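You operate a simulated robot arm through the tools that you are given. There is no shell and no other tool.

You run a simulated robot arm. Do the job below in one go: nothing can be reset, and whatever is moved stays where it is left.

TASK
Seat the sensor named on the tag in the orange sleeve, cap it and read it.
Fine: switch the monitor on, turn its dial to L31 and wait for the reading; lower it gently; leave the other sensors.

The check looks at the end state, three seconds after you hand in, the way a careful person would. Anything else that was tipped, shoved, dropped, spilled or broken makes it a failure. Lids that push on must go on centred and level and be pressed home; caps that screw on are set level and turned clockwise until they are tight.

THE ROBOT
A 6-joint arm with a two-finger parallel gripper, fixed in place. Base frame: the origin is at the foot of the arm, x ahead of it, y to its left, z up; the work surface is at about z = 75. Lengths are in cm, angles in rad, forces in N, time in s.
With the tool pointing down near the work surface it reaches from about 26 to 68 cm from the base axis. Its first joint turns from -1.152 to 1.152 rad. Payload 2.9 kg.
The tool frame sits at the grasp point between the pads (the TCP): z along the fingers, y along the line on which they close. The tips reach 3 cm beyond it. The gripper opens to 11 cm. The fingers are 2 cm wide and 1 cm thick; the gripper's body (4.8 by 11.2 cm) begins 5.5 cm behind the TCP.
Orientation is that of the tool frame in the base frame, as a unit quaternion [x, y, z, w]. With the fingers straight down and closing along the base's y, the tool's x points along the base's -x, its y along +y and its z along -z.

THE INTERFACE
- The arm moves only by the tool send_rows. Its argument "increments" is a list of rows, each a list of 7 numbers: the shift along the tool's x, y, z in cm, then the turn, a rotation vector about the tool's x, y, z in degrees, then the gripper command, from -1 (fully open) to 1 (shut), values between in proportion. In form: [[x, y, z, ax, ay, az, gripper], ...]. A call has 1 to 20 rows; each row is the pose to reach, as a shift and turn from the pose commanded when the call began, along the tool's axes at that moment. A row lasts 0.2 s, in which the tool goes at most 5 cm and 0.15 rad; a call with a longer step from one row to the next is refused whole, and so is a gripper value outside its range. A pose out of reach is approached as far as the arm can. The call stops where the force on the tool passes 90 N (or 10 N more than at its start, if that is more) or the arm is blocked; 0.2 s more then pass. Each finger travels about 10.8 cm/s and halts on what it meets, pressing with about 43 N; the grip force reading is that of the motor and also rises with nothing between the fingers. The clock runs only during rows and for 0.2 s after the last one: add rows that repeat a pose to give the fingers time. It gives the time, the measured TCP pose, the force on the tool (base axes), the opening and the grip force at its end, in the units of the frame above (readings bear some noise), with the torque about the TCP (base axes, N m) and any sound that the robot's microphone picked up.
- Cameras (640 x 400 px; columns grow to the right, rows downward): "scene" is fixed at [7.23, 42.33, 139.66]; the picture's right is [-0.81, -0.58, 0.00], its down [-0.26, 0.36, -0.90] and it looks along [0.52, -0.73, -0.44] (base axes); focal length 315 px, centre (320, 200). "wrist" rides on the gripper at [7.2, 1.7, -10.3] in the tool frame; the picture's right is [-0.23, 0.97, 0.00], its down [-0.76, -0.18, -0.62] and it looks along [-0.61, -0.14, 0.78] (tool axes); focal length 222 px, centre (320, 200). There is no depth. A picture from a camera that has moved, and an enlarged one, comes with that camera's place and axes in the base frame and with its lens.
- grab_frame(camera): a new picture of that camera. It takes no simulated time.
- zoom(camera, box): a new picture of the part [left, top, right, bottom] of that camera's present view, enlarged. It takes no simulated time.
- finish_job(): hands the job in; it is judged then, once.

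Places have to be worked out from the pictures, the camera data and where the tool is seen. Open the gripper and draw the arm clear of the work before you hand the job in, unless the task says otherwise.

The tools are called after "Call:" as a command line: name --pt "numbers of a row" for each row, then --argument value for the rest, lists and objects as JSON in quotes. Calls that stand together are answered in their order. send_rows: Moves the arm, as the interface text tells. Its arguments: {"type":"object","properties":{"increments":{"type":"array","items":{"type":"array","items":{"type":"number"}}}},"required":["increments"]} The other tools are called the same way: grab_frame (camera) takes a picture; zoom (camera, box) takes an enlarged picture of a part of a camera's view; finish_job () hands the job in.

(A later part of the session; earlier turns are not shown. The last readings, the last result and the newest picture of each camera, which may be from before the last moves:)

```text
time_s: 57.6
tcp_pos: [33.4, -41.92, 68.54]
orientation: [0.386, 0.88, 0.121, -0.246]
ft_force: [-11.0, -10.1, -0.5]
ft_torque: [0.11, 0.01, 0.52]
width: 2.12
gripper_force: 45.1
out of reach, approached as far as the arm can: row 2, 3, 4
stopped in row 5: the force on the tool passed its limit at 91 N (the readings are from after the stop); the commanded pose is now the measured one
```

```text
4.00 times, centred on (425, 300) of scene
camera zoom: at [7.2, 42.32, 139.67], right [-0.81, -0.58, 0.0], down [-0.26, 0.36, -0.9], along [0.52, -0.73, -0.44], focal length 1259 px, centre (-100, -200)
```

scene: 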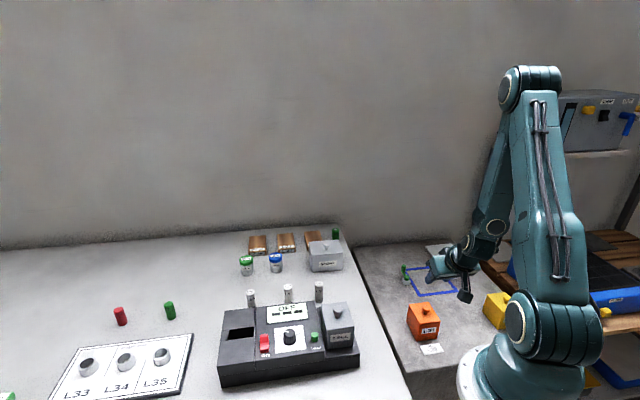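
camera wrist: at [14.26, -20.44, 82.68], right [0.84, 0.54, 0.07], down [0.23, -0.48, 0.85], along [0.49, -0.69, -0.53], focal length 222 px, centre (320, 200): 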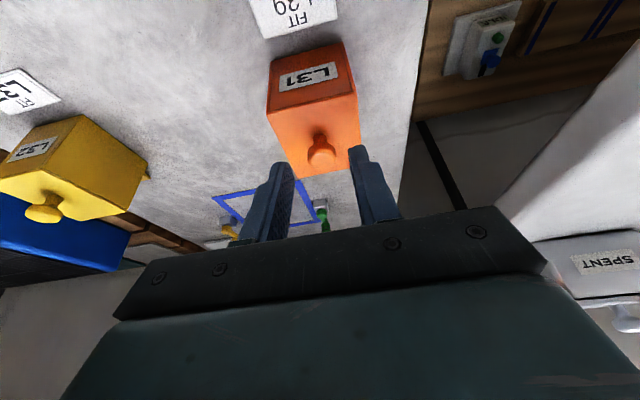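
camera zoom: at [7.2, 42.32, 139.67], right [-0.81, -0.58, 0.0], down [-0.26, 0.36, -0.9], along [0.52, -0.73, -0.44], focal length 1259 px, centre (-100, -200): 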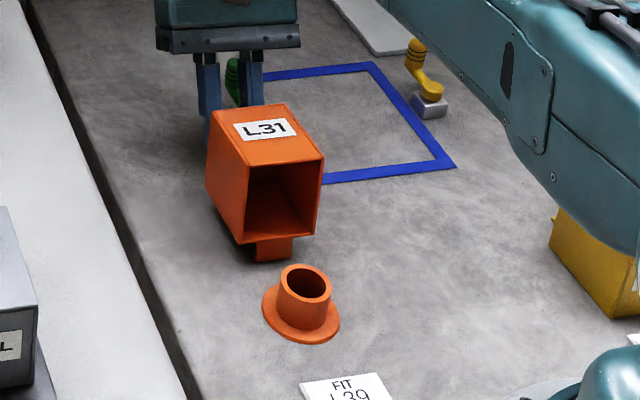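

The hood is about 100° open and leaning well back. I'll open the fingers in place and let it rest.

Call:
send_rows --pt "0 0 0 0 0 0 0.8" --pt "0 0 0 0 0 0 0.6" --pt "0 0 0 0 0 0 0.4" --pt "0 0 0 0 0 0 0.2" --pt "0 0 0 0 0 0 0.2"

Call:
zoom --camera "wrist" --box '[240, 60, 400, 200]'

Call:
zoom --camera "scene" --box '[380, 250, 470, 350]'

```text
time_s: 58.8
tcp_pos: [33.42, -41.8, 68.48]
orientation: [0.385, 0.881, 0.119, -0.247]
ft_force: [1.0, -0.6, 0.1]
ft_torque: [0.0, -0.02, 0.03]
width: 4.4
gripper_force: 0.0
```

```text
2.86 times, centred on (320, 130) of wrist
camera zoom: at [34.02, -40.34, 81.21], right [0.85, 0.52, -0.1], down [0.52, -0.84, 0.12], along [-0.02, -0.16, -0.99], focal length 635 px, centre (320, 400)
```

zoom: 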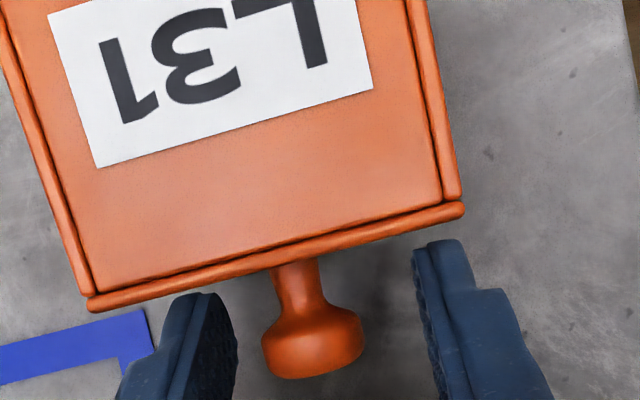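

```text
4.00 times, centred on (425, 300) of scene
camera zoom: at [7.23, 42.33, 139.66], right [-0.81, -0.58, 0.0], down [-0.26, 0.36, -0.9], along [0.52, -0.73, -0.44], focal length 1259 px, centre (-100, -200)
```

zoom: 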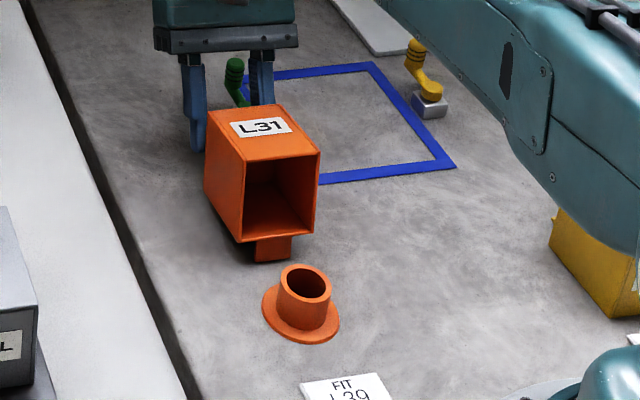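

The hood rests open by itself, leaning back at about 108°. I'll withdraw the fingers along the tool axis, then rise and straighten.

Call:
send_rows --pt "0 0 -2.5 0 0 0 0.1" --pt "0 0 -6 0 0 0 0" --pt "1 0 -10 0 -5 0 0" --pt "3 0 -14 0 -12 0 0" --pt "6 0 -17 0 -20 0 0" --pt "10 0 -19 0 -28 0 0" --pt "14 0 -20 0 -32 0 0" --pt "14 0 -20 0 -32 0 0"

Call:
grab_frame --camera "wrist"

Call:
zoom --camera "scene" --box '[380, 250, 470, 350]'

```text
time_s: 60.6
tcp_pos: [38.46, -49.13, 95.29]
orientation: [0.404, 0.915, 0.009, 0.005]
ft_force: [-0.2, 0.4, 0.8]
ft_torque: [-0.03, -0.01, -0.01]
width: 5.52
gripper_force: 0.2
out of reach, approached as far as the arm can: row 1, 2, 5, 6, 7, 8
```

```text
taken
camera wrist: at [34.6, -42.84, 105.71], right [0.87, 0.49, 0.02], down [0.37, -0.69, 0.62], along [0.32, -0.53, -0.78], focal length 222 px, centre (320, 200)
```

wrist: 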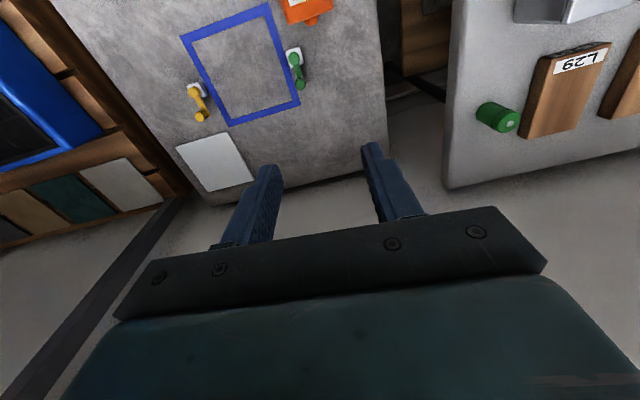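

```text
4.00 times, centred on (425, 300) of scene
camera zoom: at [7.23, 42.33, 139.66], right [-0.81, -0.58, 0.0], down [-0.26, 0.36, -0.9], along [0.52, -0.73, -0.44], focal length 1259 px, centre (-100, -200)
```

zoom: 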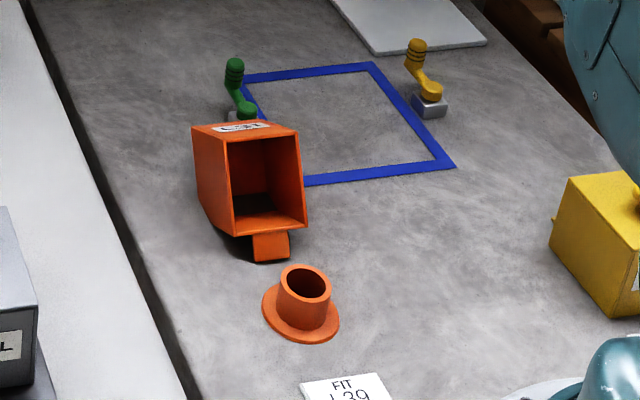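

The hood is resting open and well back, leaving the sleeve fully exposed. I'll move above the sleeve to measure its centre and depth.

Call:
send_rows --pt "4 0 0.5 0.4 0 -0.9 0" --pt "8 0 1 0.8 0 -1.8 0" --pt "12 0 3 1.17 0.1 -2.65 0" --pt "16 0 6 1.17 0.1 -2.65 0" --pt "20 0 9.5 1.17 0.1 -2.65 0" --pt "23.7 0 13.3 1.17 0.1 -2.65 0" --pt "23.7 0 13.3 1.17 0.1 -2.65 0"

Call:
grab_frame --camera "wrist"

Call:
zoom --camera "wrist" --box '[240, 70, 400, 200]'

Call:
zoom --camera "scene" --box '[410, 290, 450, 345]'

```text
refused: row 5 steps farther than a row can; nothing moved
```

```text
taken
camera wrist: at [34.6, -42.84, 105.71], right [0.87, 0.49, 0.02], down [0.37, -0.69, 0.62], along [0.32, -0.53, -0.78], focal length 222 px, centre (320, 200)
```

wrist: 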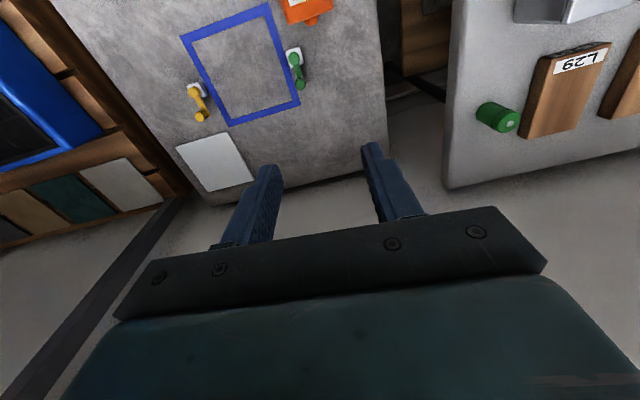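

```text
3.08 times, centred on (320, 135) of wrist
camera zoom: at [34.6, -42.84, 105.71], right [0.87, 0.49, 0.02], down [0.37, -0.69, 0.62], along [0.32, -0.53, -0.78], focal length 684 px, centre (320, 400)
```

zoom: 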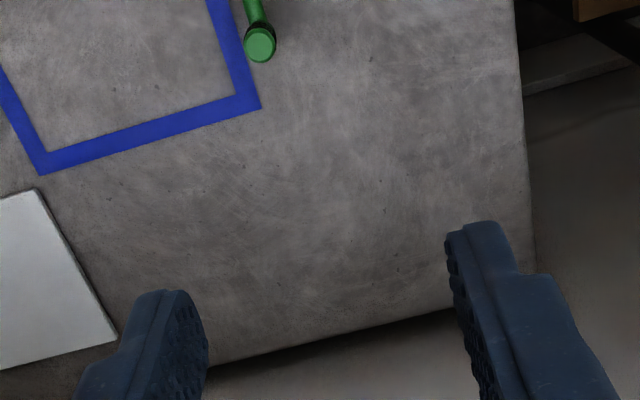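

```text
7.27 times, centred on (430, 318) of scene
camera zoom: at [7.23, 42.33, 139.66], right [-0.81, -0.58, 0.0], down [-0.26, 0.36, -0.9], along [0.52, -0.73, -0.44], focal length 2289 px, centre (-480, -654)
```

zoom: 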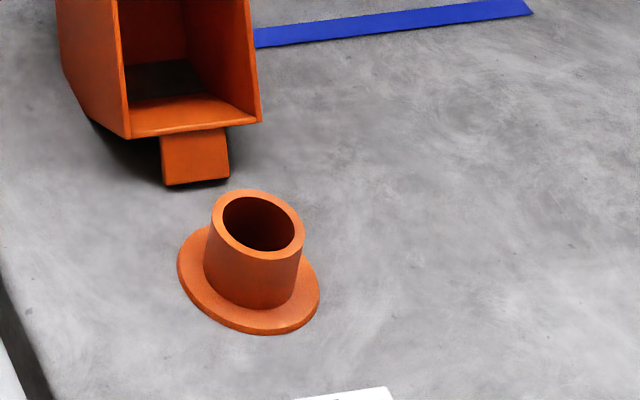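

The call was refused because one step was too long. I'll resend it with shorter steps.

Call:
send_rows --pt "3.5 0 0.5 0.4 0 -0.9 0" --pt "7 0 1.5 0.8 0 -1.8 0" --pt "10.5 0 3.5 1.17 0.1 -2.65 0" --pt "14 0 6 1.17 0.1 -2.65 0" --pt "17.5 0 8.5 1.17 0.1 -2.65 0" --pt "21 0 11 1.17 0.1 -2.65 0" --pt "23.7 0 13.3 1.17 0.1 -2.65 0" --pt "23.7 0 13.3 1.17 0.1 -2.65 0"

Call:
grab_frame --camera "wrist"

Call:
zoom --camera "wrist" --box '[250, 60, 390, 180]'

```text
time_s: 62.4
tcp_pos: [37.46, -50.55, 87.3]
orientation: [0.382, 0.924, 0.001, 0.0]
ft_force: [-0.5, 0.2, -0.2]
ft_torque: [0.03, 0.0, -0.01]
width: 5.47
gripper_force: 0.2
out of reach, approached as far as the arm can: row 1, 2, 3, 4, 5, 6, 7, 8
```

```text
taken
camera wrist: at [33.45, -44.38, 97.7], right [0.85, 0.53, 0.0], down [0.41, -0.66, 0.62], along [0.33, -0.53, -0.78], focal length 222 px, centre (320, 200)
```

wrist: 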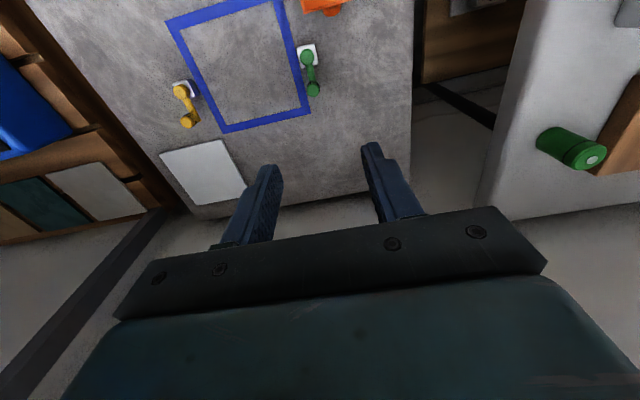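

```text
3.33 times, centred on (320, 120) of wrist
camera zoom: at [33.45, -44.38, 97.7], right [0.85, 0.53, 0.0], down [0.41, -0.66, 0.62], along [0.33, -0.53, -0.78], focal length 740 px, centre (320, 467)
```

zoom: 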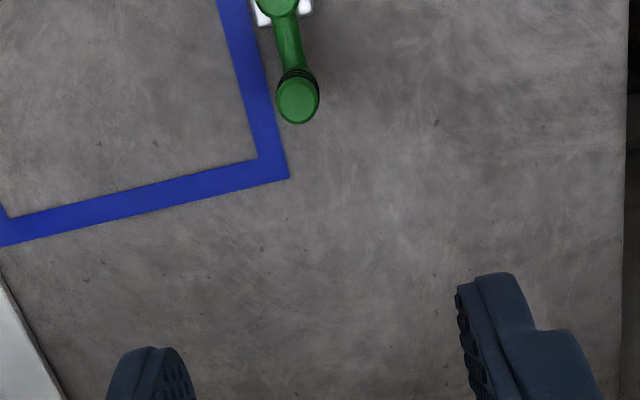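

The arm only got to (37.5, -50.6, 87) and not the requested spot, so I'll see what configuration it is in.

Call:
grab_frame --camera "scene"

```text
taken
```

scene: 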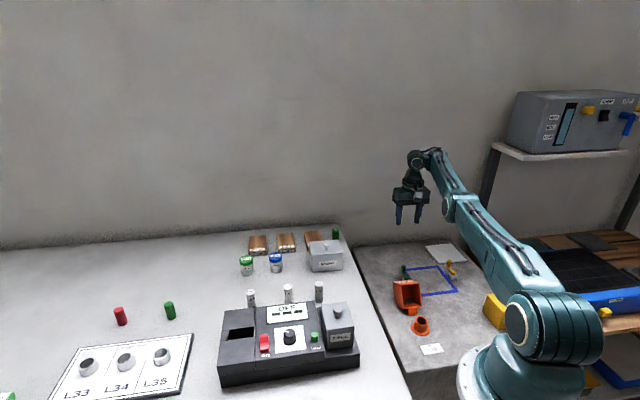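

The arm is stretched almost straight. I'll try a small step straight up and toward the base to see how it responds.

Call:
send_rows --pt "0.5 0 -1 0 0 0 0" --pt "1 0 -2 0 0 0 0" --pt "1.5 0 -3 0 0 0 0" --pt "1.5 0 -3 0 0 0 0"

Call:
zoom --camera "scene" --box '[370, 130, 610, 400]'

```text
time_s: 63.4
tcp_pos: [37.0, -50.93, 90.1]
orientation: [0.382, 0.924, 0.0, 0.0]
ft_force: [-0.7, 0.0, -0.6]
ft_torque: [0.01, -0.03, 0.01]
width: 5.51
gripper_force: 0.0
out of reach, approached as far as the arm can: row 1, 2, 3, 4
```

```text
1.48 times, centred on (490, 265) of scene
camera zoom: at [7.23, 42.33, 139.66], right [-0.81, -0.58, 0.0], down [-0.26, 0.36, -0.9], along [0.52, -0.73, -0.44], focal length 466 px, centre (68, 104)
```

zoom: 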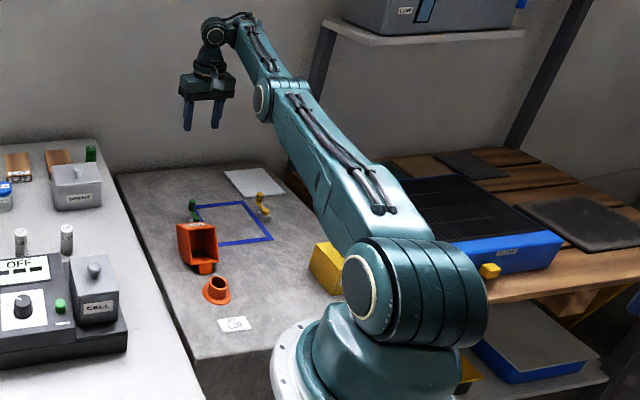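

The arm flipped to an elbow-down posture, and its shoulder is at a limit. I'll extend outward until it is nearly straight, well above everything and short of the wall, so the elbow can flip back up.

Call:
send_rows --pt "-1.5 0 -1 0 0 0 0" --pt "-3 0 -2 0 0 0 0" --pt "-4.5 0 -3 0 0 0 0" --pt "-6 0 -4 0 0 0 0" --pt "-7.5 0 -5 0 0 0 0" --pt "-7.5 0 -5 0 0 0 0"

Call:
zoom --camera "scene" --box '[370, 100, 610, 400]'

```text
time_s: 64.8
tcp_pos: [40.8, -54.07, 94.94]
orientation: [0.381, 0.925, 0.0, 0.001]
ft_force: [0.5, -0.5, -0.6]
ft_torque: [0.0, -0.01, -0.01]
width: 5.5
gripper_force: 0.1
out of reach, approached as far as the arm can: row 4, 5, 6
```

```text
1.33 times, centred on (490, 250) of scene
camera zoom: at [7.23, 42.33, 139.66], right [-0.81, -0.58, 0.0], down [-0.26, 0.36, -0.9], along [0.52, -0.73, -0.44], focal length 420 px, centre (93, 133)
```

zoom: 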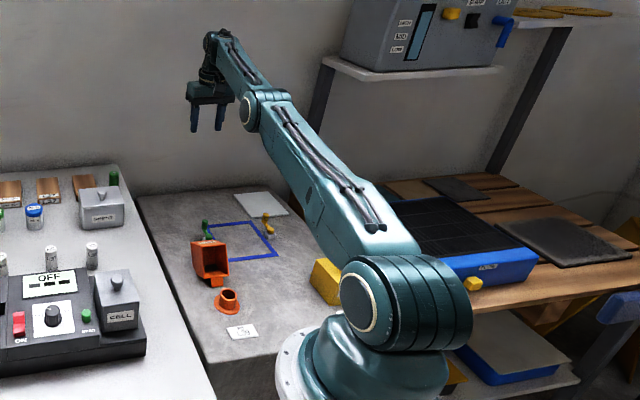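

The arm is nearly straight now. I'll pull back toward the base in small steps and see which way the elbow goes.

Call:
send_rows --pt "3 0 0 0 0 0 0" --pt "6 0 0 0 0 0 0" --pt "9 0 0 0 0 0 0" --pt "12 0 0 0 0 0 0" --pt "12 0 0 0 0 0 0"

Call:
zoom --camera "scene" --box '[370, 100, 610, 400]'

```text
time_s: 66.0
tcp_pos: [32.2, -45.41, 94.75]
orientation: [0.382, 0.924, 0.0, 0.001]
ft_force: [0.2, 0.3, 0.3]
ft_torque: [-0.04, -0.02, -0.04]
width: 5.5
gripper_force: 0.1
```

```text
1.33 times, centred on (490, 250) of scene
camera zoom: at [7.23, 42.33, 139.66], right [-0.81, -0.58, 0.0], down [-0.26, 0.36, -0.9], along [0.52, -0.73, -0.44], focal length 420 px, centre (93, 133)
```

zoom: 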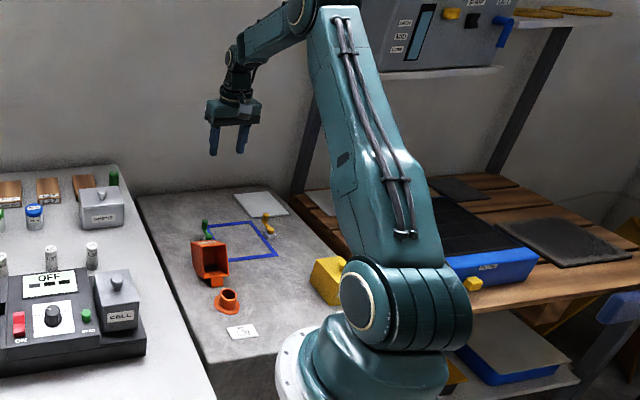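

The elbow is up again and the arm responds normally. Now I'll move above the sleeve to measure it.

Call:
send_rows --pt "3 0.6 1 0 0 0 0" --pt "6 1.1 2 0 0 0 0" --pt "9 1.7 4 0 0 0 0" --pt "12 2.2 7 0 0 0 0" --pt "14.5 2.6 10 0 0 0 0" --pt "16.65 2.9 12.7 0 0 0 0" --pt "16.65 2.9 12.7 0 0 0 0"

Call:
grab_frame --camera "wrist"

Call:
zoom --camera "wrist" --box '[250, 60, 390, 180]'

```text
time_s: 67.6
tcp_pos: [22.51, -31.54, 81.91]
orientation: [0.383, 0.924, -0.001, 0.001]
ft_force: [0.0, -0.2, 0.5]
ft_torque: [-0.03, 0.02, -0.04]
width: 5.52
gripper_force: 0.0
```

```text
taken
camera wrist: at [18.57, -25.38, 92.33], right [0.85, 0.53, 0.0], down [0.41, -0.66, 0.62], along [0.33, -0.53, -0.78], focal length 222 px, centre (320, 200)
```

wrist: 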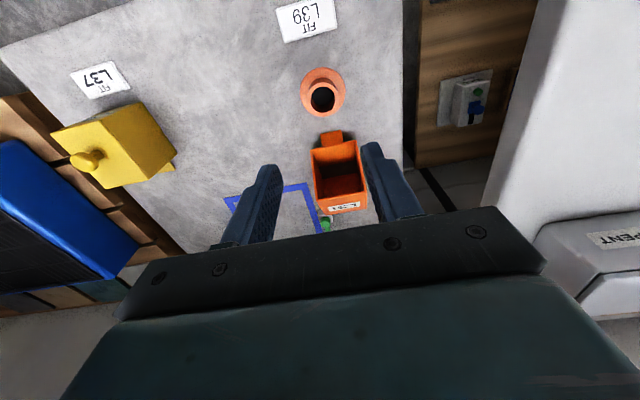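

```text
3.33 times, centred on (320, 120) of wrist
camera zoom: at [18.57, -25.38, 92.33], right [0.85, 0.53, 0.0], down [0.41, -0.66, 0.62], along [0.33, -0.53, -0.78], focal length 740 px, centre (320, 467)
```

zoom: 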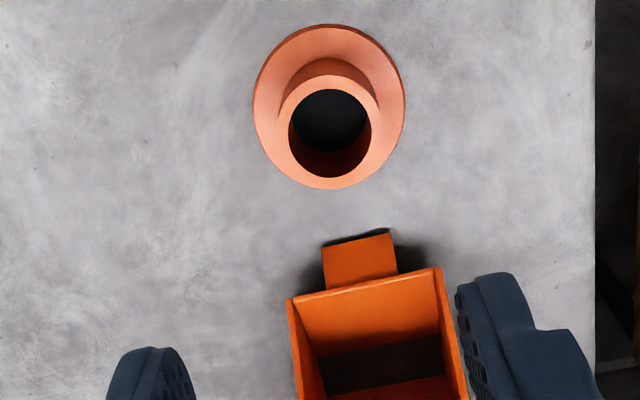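

The sleeve's centre is (22.42, -30.95), its rim is at z ≈ 66.2 and its bore is about 2.8 cm. Now I'll rise and move over L39 on the bench to look at it closely.

Call:
send_rows --pt "0 0 -4.5 0 0 0 0" --pt "0 0 -9 0 0 0 0" --pt "-0.5 3 -12 0 0 0 0" --pt "-1 7.5 -13 0 0 0 0" --pt "-1.5 12 -14 0 0 0 0" --pt "-2 16.5 -14 0 0 0 0" --pt "-2.5 21 -14 0 0 0 0" --pt "-3 25.5 -14 0 0 0 0" --pt "-3.4 29 -14 0 0 0 0" --pt "-3.46 30.9 -14 0 0 0 0" --pt "-3.46 30.9 -14 0 0 0 0"

Call:
grab_frame --camera "wrist"

Call:
zoom --camera "wrist" --box '[240, 20, 420, 180]'

Call:
zoom --camera "scene" --box '[230, 250, 370, 360]'

```text
time_s: 70.0
tcp_pos: [46.9, -12.29, 96.09]
orientation: [0.383, 0.924, 0.0, 0.001]
ft_force: [0.1, 0.6, -0.1]
ft_torque: [-0.02, 0.03, -0.03]
width: 5.5
gripper_force: 0.1
```

```text
taken
camera wrist: at [42.85, -5.96, 106.44], right [0.85, 0.53, 0.0], down [0.41, -0.66, 0.62], along [0.33, -0.53, -0.78], focal length 222 px, centre (320, 200)
```

wrist: 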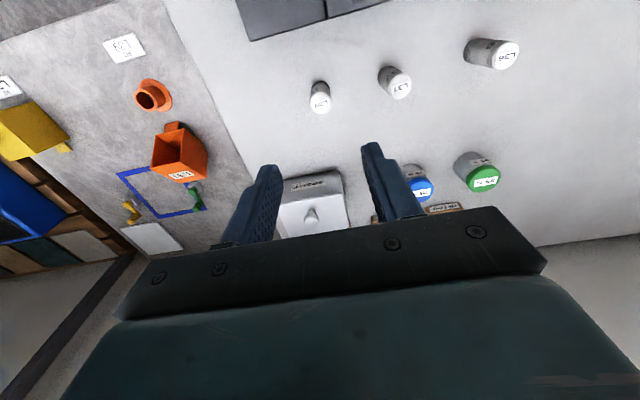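

```text
2.50 times, centred on (330, 100) of wrist
camera zoom: at [42.85, -5.96, 106.44], right [0.85, 0.53, 0.0], down [0.41, -0.66, 0.62], along [0.33, -0.53, -0.78], focal length 555 px, centre (295, 450)
```

zoom: 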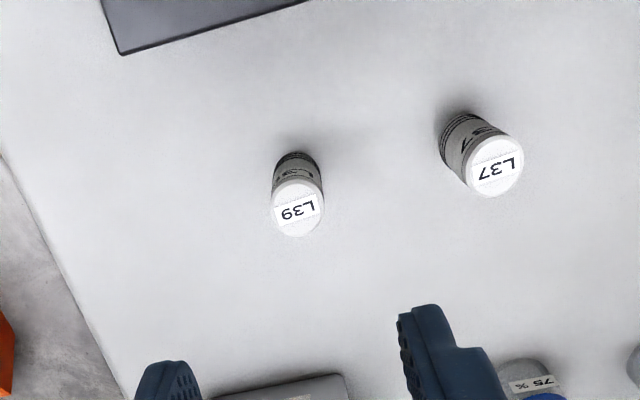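

```text
3.64 times, centred on (300, 305) of scene
camera zoom: at [7.23, 42.33, 139.66], right [-0.81, -0.58, 0.0], down [-0.26, 0.36, -0.9], along [0.52, -0.73, -0.44], focal length 1145 px, centre (393, -182)
```

zoom: 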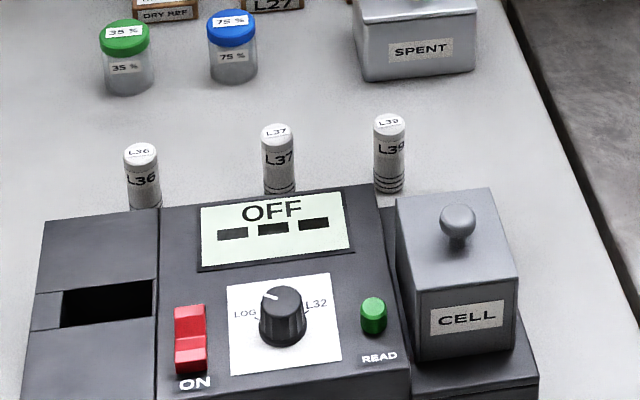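

L39 is at about (46.5, -11.7), roughly 2.3 cm in diameter and 6.2 cm tall. I'll line up and go halfway down before a final check.

Call:
send_rows --pt "0.3 0.1 3 0 0 0 0" --pt "0.55 0.2 6 0 0 0 0" --pt "0.55 0.2 8.5 0 0 0 0" --pt "0.55 0.2 8.5 0 0 0 0"

Call:
zoom --camera "wrist" --box '[230, 50, 410, 210]'

Call:
zoom --camera "scene" --box '[270, 230, 370, 330]'

```text
time_s: 71.0
tcp_pos: [46.61, -11.78, 87.6]
orientation: [0.383, 0.924, -0.001, 0.0]
ft_force: [-0.1, 0.4, 0.0]
ft_torque: [-0.01, 0.02, 0.0]
width: 5.5
gripper_force: 0.1
```

```text
2.50 times, centred on (320, 130) of wrist
camera zoom: at [42.6, -5.49, 97.9], right [0.85, 0.53, 0.0], down [0.41, -0.66, 0.62], along [0.33, -0.53, -0.78], focal length 555 px, centre (320, 375)
```

zoom: 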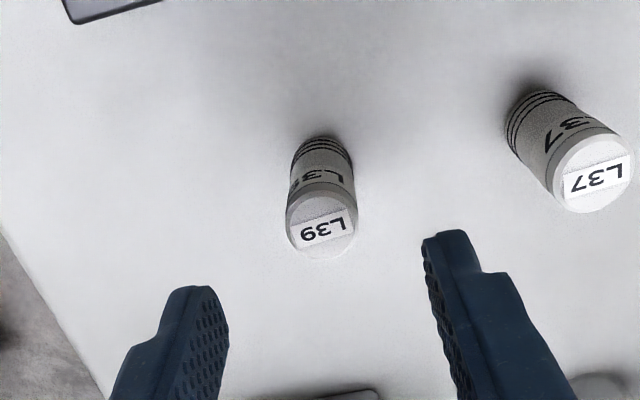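

```text
4.00 times, centred on (320, 280) of scene
camera zoom: at [7.23, 42.33, 139.66], right [-0.81, -0.58, 0.0], down [-0.26, 0.36, -0.9], along [0.52, -0.73, -0.44], focal length 1259 px, centre (320, -120)
```

zoom: 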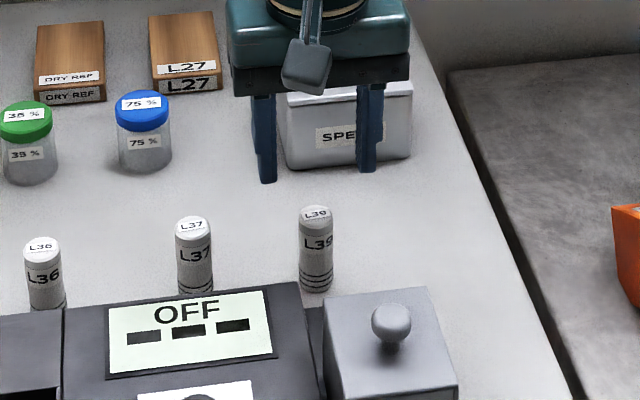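

L39 is almost exactly under the tool, needing a shift of about 0.2. I'll go down so the tips hold only its top 2 cm, because the sleeve rim needs clearance later, and close.

Call:
send_rows --pt "0.1 0.1 2 0 0 0 0" --pt "0.17 0.1 4 0 0 0 0" --pt "0.17 0.1 5.4 0 0 0 0" --pt "0.17 0.1 5.4 0 0 0 0.3" --pt "0.17 0.1 5.4 0 0 0 0.5" --pt "0.17 0.1 5.4 0 0 0 0.7" --pt "0.17 0.1 5.4 0 0 0 0.7" --pt "0.17 0.1 5.4 0 0 0 0.7"

Call:
zoom --camera "wrist" --box '[230, 50, 410, 210]'

Call:
zoom --camera "scene" --box '[280, 250, 360, 330]'

```text
time_s: 72.8
tcp_pos: [46.55, -11.68, 82.2]
orientation: [0.382, 0.924, 0.0, 0.0]
ft_force: [1.2, -0.6, -0.4]
ft_torque: [0.01, 0.0, -0.02]
width: 2.16
gripper_force: 42.6
```

```text
2.50 times, centred on (320, 130) of wrist
camera zoom: at [42.55, -5.32, 92.58], right [0.85, 0.53, 0.0], down [0.41, -0.66, 0.62], along [0.33, -0.53, -0.78], focal length 555 px, centre (320, 375)
```

zoom: 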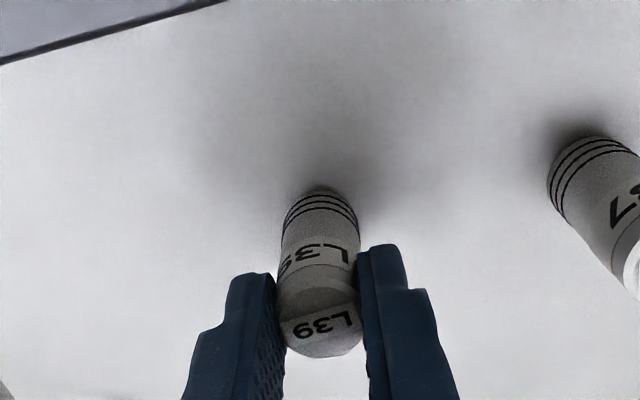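

```text
5.00 times, centred on (320, 290) of scene
camera zoom: at [7.23, 42.33, 139.66], right [-0.81, -0.58, 0.0], down [-0.26, 0.36, -0.9], along [0.52, -0.73, -0.44], focal length 1574 px, centre (320, -250)
```

zoom: 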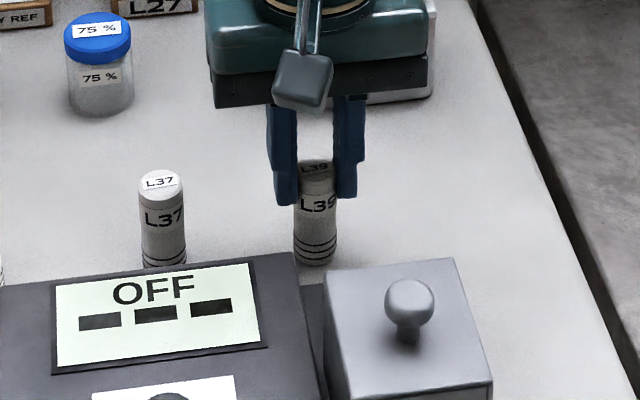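

L39 is gripped at its top, with an opening of 2.16. I'll lift it straight up and carry it over to the sleeve, staying high.

Call:
send_rows --pt "0 0 -0.5 0 0 0 0.75" --pt "0 0 -2.5 0 0 0 0.75" --pt "0 0 -6 0 0 0 0.75" --pt "0 0 -10 0 0 0 0.75" --pt "0 0 -14 0 0 0 0.75" --pt "0.4 -3.5 -14.5 0 0 0 0.75" --pt "0.9 -8 -14.5 0 0 0 0.75" --pt "1.4 -12.5 -14.5 0 0 0 0.75" --pt "1.9 -17 -14.5 0 0 0 0.75" --pt "2.4 -21.5 -14.5 0 0 0 0.75" --pt "2.9 -26 -14.5 0 0 0 0.75" --pt "3.31 -29.5 -14 0 0 0 0.75" --pt "3.31 -30.66 -12 0 0 0 0.75" --pt "3.31 -30.66 -8 0 0 0 0.75" --pt "3.31 -30.66 -4 0 0 0 0.75" --pt "3.31 -30.66 0 0 0 0 0.75" --pt "3.31 -30.66 0 0 0 0 0.75"

Call:
zoom --camera "wrist" --box '[230, 40, 410, 200]'

Call:
zoom --camera "scene" --box '[390, 250, 480, 350]'

```text
time_s: 76.4
tcp_pos: [22.52, -30.96, 82.09]
orientation: [0.383, 0.924, 0.0, 0.0]
ft_force: [0.6, 0.0, -0.3]
ft_torque: [-0.01, -0.02, 0.03]
width: 2.18
gripper_force: 43.3
```

```text
2.50 times, centred on (320, 120) of wrist
camera zoom: at [18.52, -24.64, 92.5], right [0.85, 0.53, 0.0], down [0.41, -0.66, 0.62], along [0.33, -0.53, -0.78], focal length 555 px, centre (320, 400)
```

zoom: 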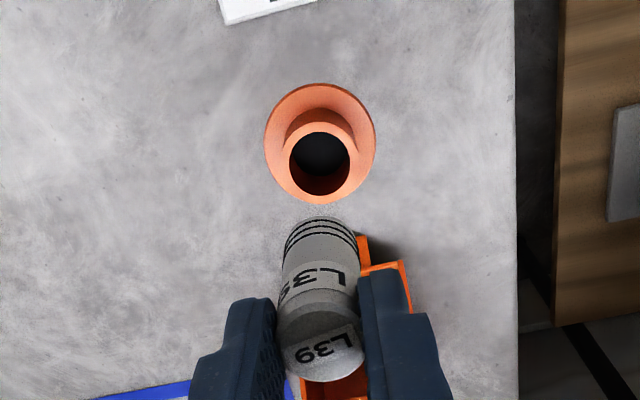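

```text
4.00 times, centred on (435, 300) of scene
camera zoom: at [7.23, 42.32, 139.66], right [-0.81, -0.58, 0.0], down [-0.26, 0.36, -0.9], along [0.52, -0.73, -0.44], focal length 1259 px, centre (-140, -200)
```

zoom: 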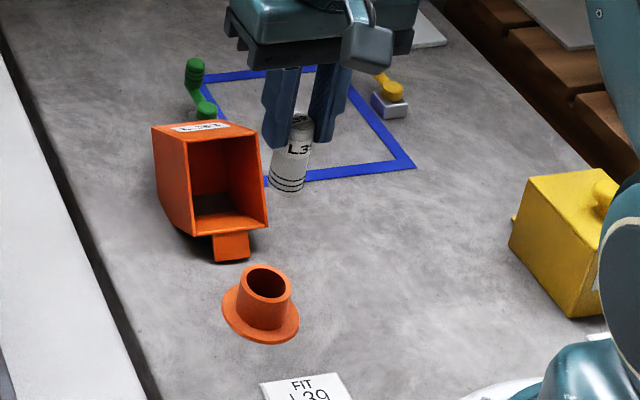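

The sensor is centred over the sleeve to within about 0.1. I'll lower until the sensor's bottom is just above the rim and check again.

Call:
send_rows --pt "0.05 0 2 0 0 0 0.75" --pt "0.05 0 4 0 0 0 0.75" --pt "0.05 0 6 0 0 0 0.75" --pt "0.05 0 7.5 0 0 0 0.75" --pt "0.05 0 8.2 0 0 0 0.75" --pt "0.05 0 8.2 0 0 0 0.75"

Call:
zoom --camera "wrist" --box '[240, 60, 400, 200]'

Call:
zoom --camera "scene" --box '[405, 285, 455, 345]'

```text
time_s: 77.8
tcp_pos: [22.6, -30.85, 73.99]
orientation: [0.383, 0.924, 0.0, 0.0]
ft_force: [0.3, 0.3, -0.1]
ft_torque: [-0.01, 0.01, 0.0]
width: 2.18
gripper_force: 43.7
```

```text
2.86 times, centred on (320, 130) of wrist
camera zoom: at [18.51, -24.55, 84.34], right [0.85, 0.53, 0.0], down [0.41, -0.66, 0.62], along [0.33, -0.53, -0.78], focal length 635 px, centre (320, 400)
```

zoom: 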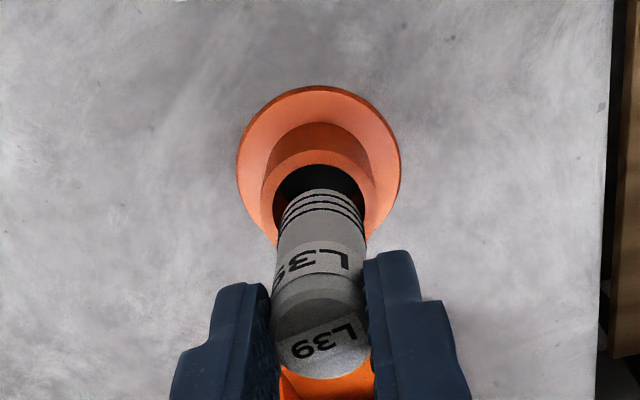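

```text
6.67 times, centred on (430, 315) of scene
camera zoom: at [7.23, 42.33, 139.66], right [-0.81, -0.58, 0.0], down [-0.26, 0.36, -0.9], along [0.52, -0.73, -0.44], focal length 2098 px, centre (-413, -567)
```

zoom: 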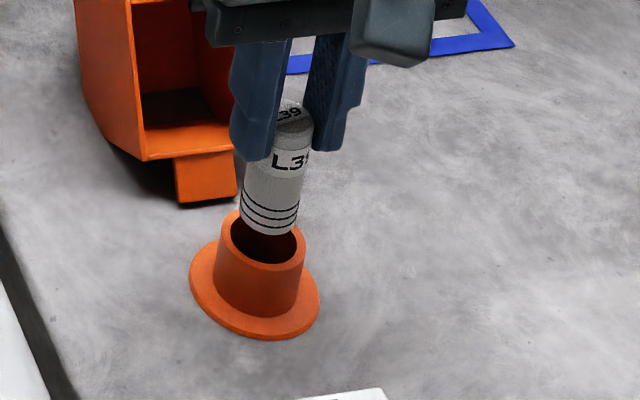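

The bottom is just above the rim. I'll zoom in to check the gap all around before entering.

Call:
zoom --camera "wrist" --box '[290, 85, 350, 135]'

Call:
zoom --camera "scene" --box '[415, 300, 445, 335]'

```text
8.00 times, centred on (320, 110) of wrist
camera zoom: at [18.51, -24.55, 84.34], right [0.85, 0.53, 0.0], down [0.41, -0.66, 0.62], along [0.33, -0.53, -0.78], focal length 1777 px, centre (320, 920)
```

zoom: 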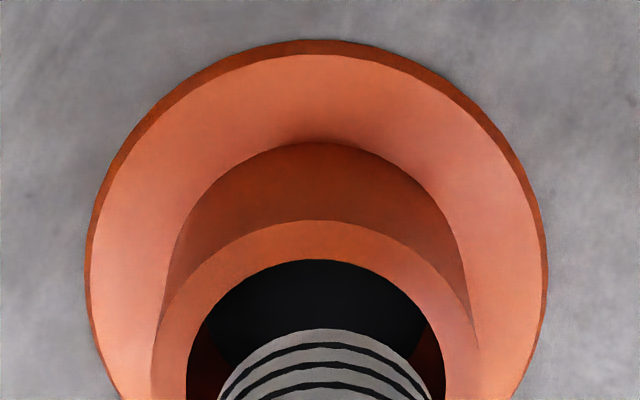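

```text
11.43 times, centred on (430, 318) of scene
camera zoom: at [7.23, 42.33, 139.66], right [-0.81, -0.58, 0.0], down [-0.26, 0.36, -0.9], along [0.52, -0.73, -0.44], focal length 3598 px, centre (-937, -1143)
```

zoom: 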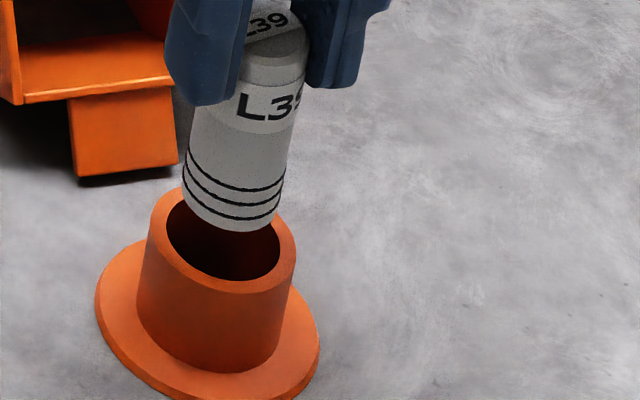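

The bottom is off by about 0.15 toward the far side and 0.09 sideways, so I'll correct that. Then I'll lower slowly into the bore and check the force partway.

Call:
send_rows --pt "0.13 -0.09 0 0 0 0 0.75" --pt "0.13 -0.09 0.4 0 0 0 0.75" --pt "0.13 -0.09 0.8 0 0 0 0.75" --pt "0.13 -0.09 1.2 0 0 0 0.75" --pt "0.13 -0.09 1.6 0 0 0 0.75" --pt "0.13 -0.09 1.6 0 0 0 0.75"

Call:
zoom --camera "wrist" --box '[280, 85, 360, 150]'

Call:
zoom --camera "scene" --box '[415, 300, 445, 335]'

```text
time_s: 79.2
tcp_pos: [22.35, -30.93, 72.35]
orientation: [0.383, 0.924, -0.001, 0.001]
ft_force: [0.9, -0.2, 0.9]
ft_torque: [-0.02, 0.03, 0.01]
width: 2.18
gripper_force: 42.7
```

```text
6.15 times, centred on (320, 118) of wrist
camera zoom: at [18.43, -24.55, 82.72], right [0.85, 0.53, 0.0], down [0.41, -0.66, 0.62], along [0.33, -0.53, -0.78], focal length 1367 px, centre (320, 708)
```

zoom: 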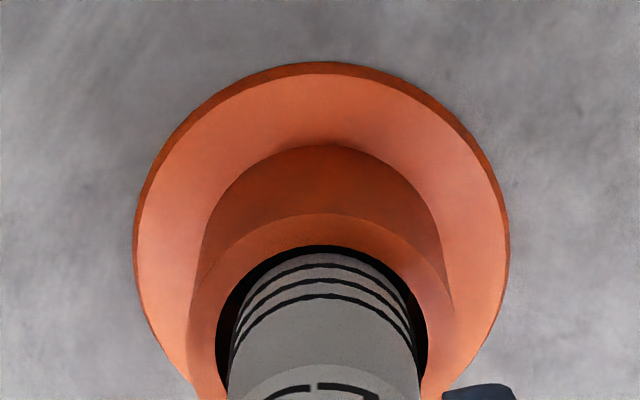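

```text
11.43 times, centred on (430, 318) of scene
camera zoom: at [7.23, 42.33, 139.66], right [-0.81, -0.58, 0.0], down [-0.26, 0.36, -0.9], along [0.52, -0.73, -0.44], focal length 3598 px, centre (-937, -1143)
```

zoom: 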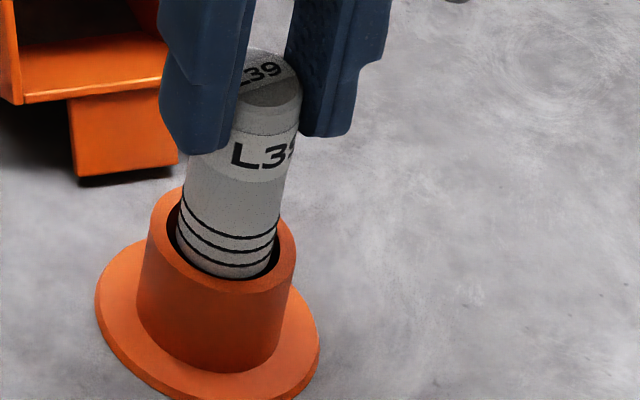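

The sensor has entered the bore with an even gap and no contact force. I'll continue slowly toward the seat.

Call:
send_rows --pt "0 0 0.4 0 0 0 0.75" --pt "0 0 0.8 0 0 0 0.75" --pt "0 0 1.2 0 0 0 0.75" --pt "0 0 1.5 0 0 0 0.75" --pt "0 0 1.8 0 0 0 0.75" --pt "0 0 1.8 0 0 0 0.75"

Call:
zoom --camera "scene" --box '[415, 300, 445, 335]'

Call:
zoom --camera "wrist" --box '[270, 85, 370, 190]'

```text
time_s: 80.6
tcp_pos: [22.4, -30.91, 70.63]
orientation: [0.382, 0.924, -0.001, 0.001]
ft_force: [0.4, -0.4, 0.6]
ft_torque: [-0.02, 0.0, 0.01]
width: 2.18
gripper_force: 42.9
```

```text
11.43 times, centred on (430, 318) of scene
camera zoom: at [7.23, 42.33, 139.66], right [-0.81, -0.58, 0.0], down [-0.26, 0.36, -0.9], along [0.52, -0.73, -0.44], focal length 3598 px, centre (-937, -1143)
```

zoom: 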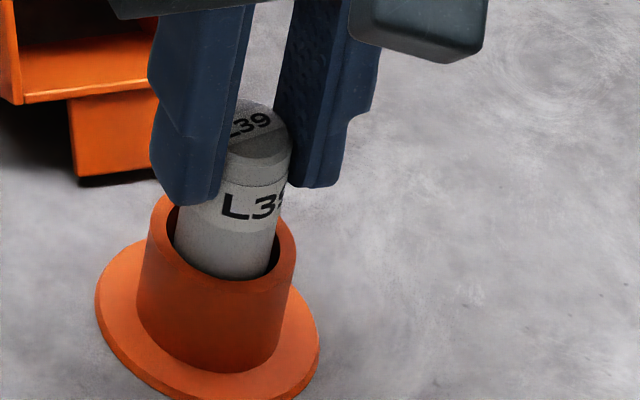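

```text
3.81 times, centred on (320, 138) of wrist
camera zoom: at [18.44, -24.58, 80.91], right [0.85, 0.53, 0.0], down [0.41, -0.66, 0.62], along [0.33, -0.53, -0.78], focal length 846 px, centre (320, 438)
```

zoom: 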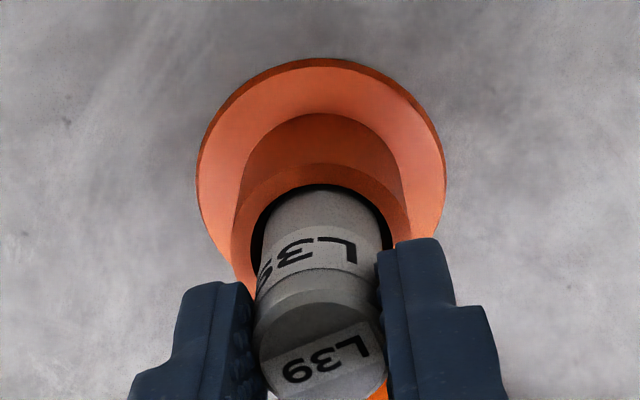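

There's still no contact. I'll ease down further in small steps until it touches the bottom.

Call:
send_rows --pt "0 0 0.15 0 0 0 0.75" --pt "0 0 0.3 0 0 0 0.75" --pt "0 0 0.45 0 0 0 0.75" --pt "0 0 0.55 0 0 0 0.75" --pt "0 0 0.55 0 0 0 0.75"

```text
time_s: 81.8
tcp_pos: [22.37, -30.85, 70.09]
orientation: [0.382, 0.924, 0.0, 0.001]
ft_force: [0.2, -0.2, -0.9]
ft_torque: [0.01, 0.01, 0.02]
width: 2.19
gripper_force: 43.2
```

No contact yet at TCP z ≈ 70.1, where the tips are at 67.1 and the rim at 66.2. I'll continue in 0.1 steps.

Call:
send_rows --pt "0 0 0.1 0 0 0 0.75" --pt "0 0 0.2 0 0 0 0.75" --pt "0 0 0.3 0 0 0 0.75" --pt "0 0 0.3 0 0 0 0.75"

Call:
zoom --camera "scene" --box '[415, 300, 445, 335]'

```text
time_s: 82.8
tcp_pos: [22.46, -30.8, 69.71]
orientation: [0.383, 0.924, 0.0, 0.001]
ft_force: [-0.4, -0.4, -0.3]
ft_torque: [0.0, -0.01, 0.0]
width: 2.17
gripper_force: 43.1
```

```text
11.43 times, centred on (430, 318) of scene
camera zoom: at [7.23, 42.33, 139.66], right [-0.81, -0.58, 0.0], down [-0.26, 0.36, -0.9], along [0.52, -0.73, -0.44], focal length 3598 px, centre (-937, -1143)
```

zoom: 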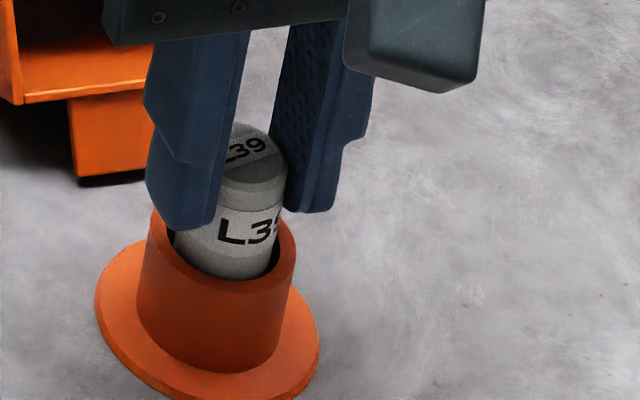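

The tips are about half a centimetre above the rim. Another 0.3 in small steps.

Call:
send_rows --pt "0 0 0.1 0 0 0 0.75" --pt "0 0 0.2 0 0 0 0.75" --pt "0 0 0.3 0 0 0 0.75" --pt "0 0 0.3 0 0 0 0.75"

Call:
zoom --camera "wrist" --box '[270, 85, 370, 190]'

```text
time_s: 83.8
tcp_pos: [22.4, -30.87, 69.41]
orientation: [0.382, 0.924, 0.0, 0.001]
ft_force: [0.2, 0.1, 0.5]
ft_torque: [0.01, 0.0, 0.03]
width: 2.2
gripper_force: 42.3
```

```text
3.81 times, centred on (320, 138) of wrist
camera zoom: at [18.43, -24.54, 79.76], right [0.85, 0.53, 0.0], down [0.41, -0.66, 0.62], along [0.33, -0.53, -0.78], focal length 846 px, centre (320, 438)
```

zoom: 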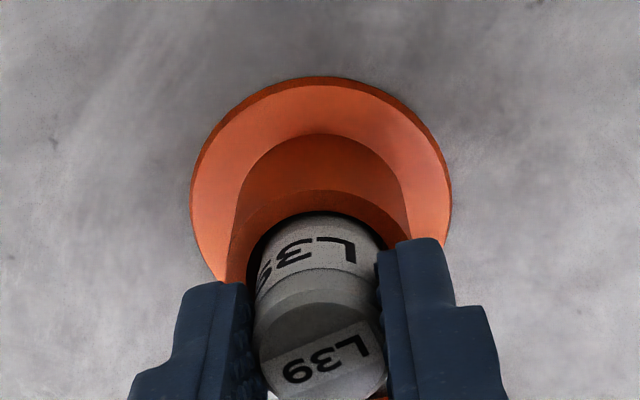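

No contact yet. I'll take another 0.15, watching for either the seat or the tips meeting the rim.

Call:
send_rows --pt "0 0 0.05 0 0 0 0.75" --pt "0 0 0.1 0 0 0 0.75" --pt "0 0 0.15 0 0 0 0.75" --pt "0 0 0.15 0 0 0 0.75"

Call:
zoom --camera "scene" --box '[415, 295, 445, 330]'

```text
time_s: 84.8
tcp_pos: [22.44, -30.81, 69.38]
orientation: [0.382, 0.924, 0.0, 0.001]
ft_force: [-1.3, 3.8, 22.1]
ft_torque: [0.18, 0.12, -0.02]
width: 2.16
gripper_force: 42.7
```

```text
11.43 times, centred on (430, 312) of scene
camera zoom: at [7.21, 42.35, 139.65], right [-0.81, -0.58, 0.0], down [-0.26, 0.36, -0.9], along [0.52, -0.73, -0.44], focal length 3598 px, centre (-937, -1086)
```

zoom: 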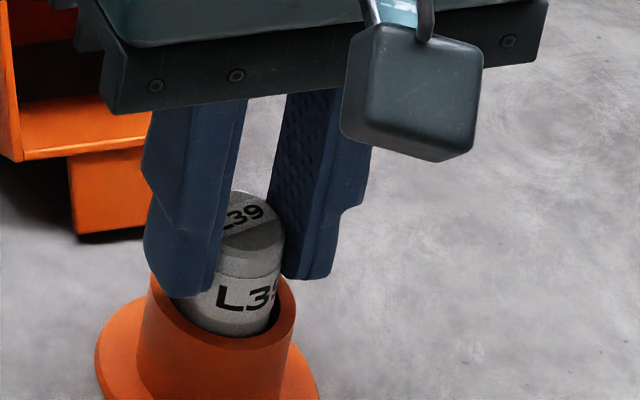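

Contact at 22 N, and the sensor's bottom is now at about slab level, so it should be seated. I'll relieve the pressure slightly and open the fingers gently.

Call:
send_rows --pt "0 0 -0.1 0 0 0 0.75" --pt "0 0 -0.1 0 0 0 0.6" --pt "0 0 -0.1 0 0 0 0.5" --pt "0 0 -0.1 0 0 0 0.4" --pt "0 0 -0.1 0 0 0 0.4"

Call:
zoom --camera "scene" --box '[415, 295, 445, 330]'

Call:
zoom --camera "wrist" --box '[270, 85, 370, 190]'

```text
time_s: 86.0
tcp_pos: [22.42, -30.85, 69.34]
orientation: [0.382, 0.924, -0.001, 0.001]
ft_force: [-0.2, -0.6, 0.6]
ft_torque: [-0.01, 0.02, -0.01]
width: 3.31
gripper_force: 0.1
```

```text
11.43 times, centred on (430, 312) of scene
camera zoom: at [7.23, 42.33, 139.66], right [-0.81, -0.58, 0.0], down [-0.26, 0.36, -0.9], along [0.52, -0.73, -0.44], focal length 3598 px, centre (-937, -1086)
```

zoom: 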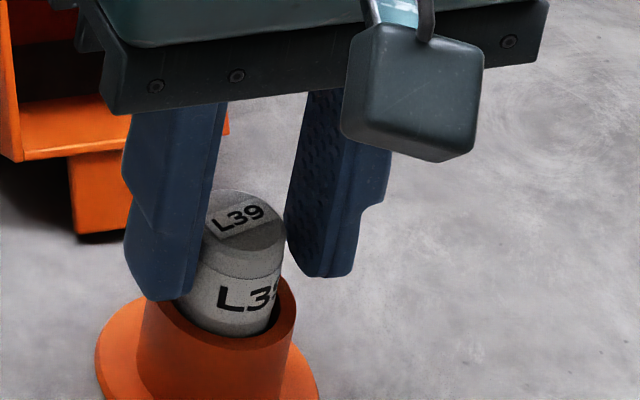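

```text
3.81 times, centred on (320, 138) of wrist
camera zoom: at [18.42, -24.54, 79.71], right [0.85, 0.53, 0.0], down [0.41, -0.66, 0.62], along [0.33, -0.53, -0.78], focal length 846 px, centre (320, 438)
```

zoom: 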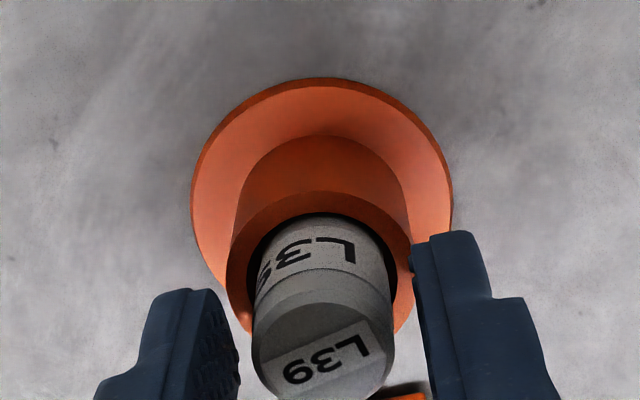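

L39 stayed put when released, so it is seated, upright and clear in the sleeve. I'll withdraw straight up, then move over behind the open hood, tilted outward 25°, to look down on its knob for closing.

Call:
send_rows --pt "0 0 -1 0 0 0 0.3" --pt "0 0 -3 0 0 0 0.2" --pt "0 0 -7 0 0 0 0.2" --pt "0 0 -11 0 0 0 0.2" --pt "-1 0 -14.5 0 0 0 0.2" --pt "-5 0 -15 0 0 0 0.2" --pt "-9 0 -15 0 6 0 0.2" --pt "-13 0 -15 0 13 0 0.2" --pt "-16 0 -13.5 0 20 0 0.2" --pt "-17.1 0 -11 0 25 0 0.2" --pt "-17.1 0 -11 0 25 0 0.2"

Call:
grab_frame --camera "wrist"

Call:
zoom --camera "scene" --box '[380, 230, 480, 350]'

```text
time_s: 88.4
tcp_pos: [34.5, -42.86, 80.35]
orientation: [0.373, 0.902, 0.083, -0.2]
ft_force: [-0.7, 0.6, 0.5]
ft_torque: [-0.05, 0.02, 0.01]
width: 4.39
gripper_force: 0.0
```

```text
taken
camera wrist: at [34.08, -40.17, 92.87], right [0.83, 0.54, -0.1], down [0.55, -0.8, 0.24], along [0.06, -0.25, -0.97], focal length 222 px, centre (320, 200)
```

wrist: 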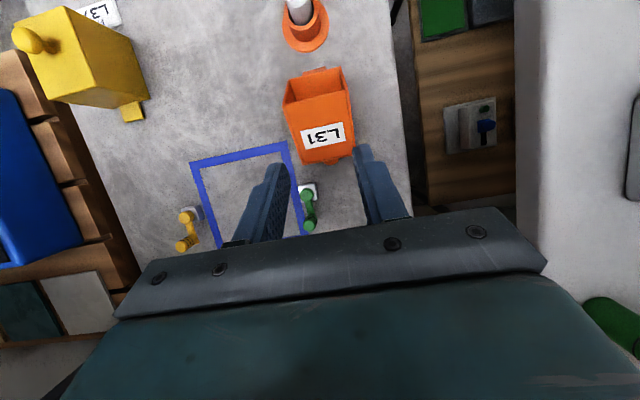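

```text
3.33 times, centred on (430, 290) of scene
camera zoom: at [7.23, 42.33, 139.66], right [-0.81, -0.58, 0.0], down [-0.26, 0.36, -0.9], along [0.52, -0.73, -0.44], focal length 1049 px, centre (-47, -100)
```

zoom: 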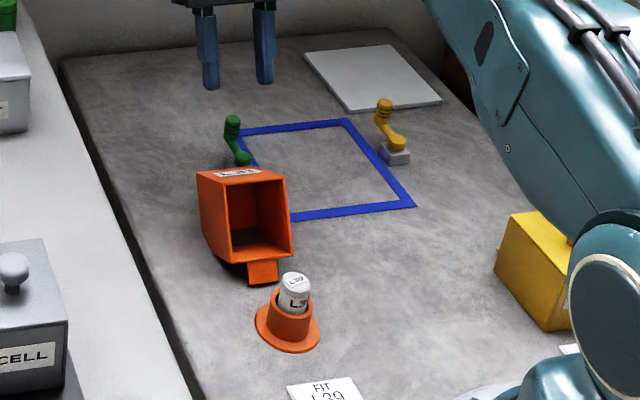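

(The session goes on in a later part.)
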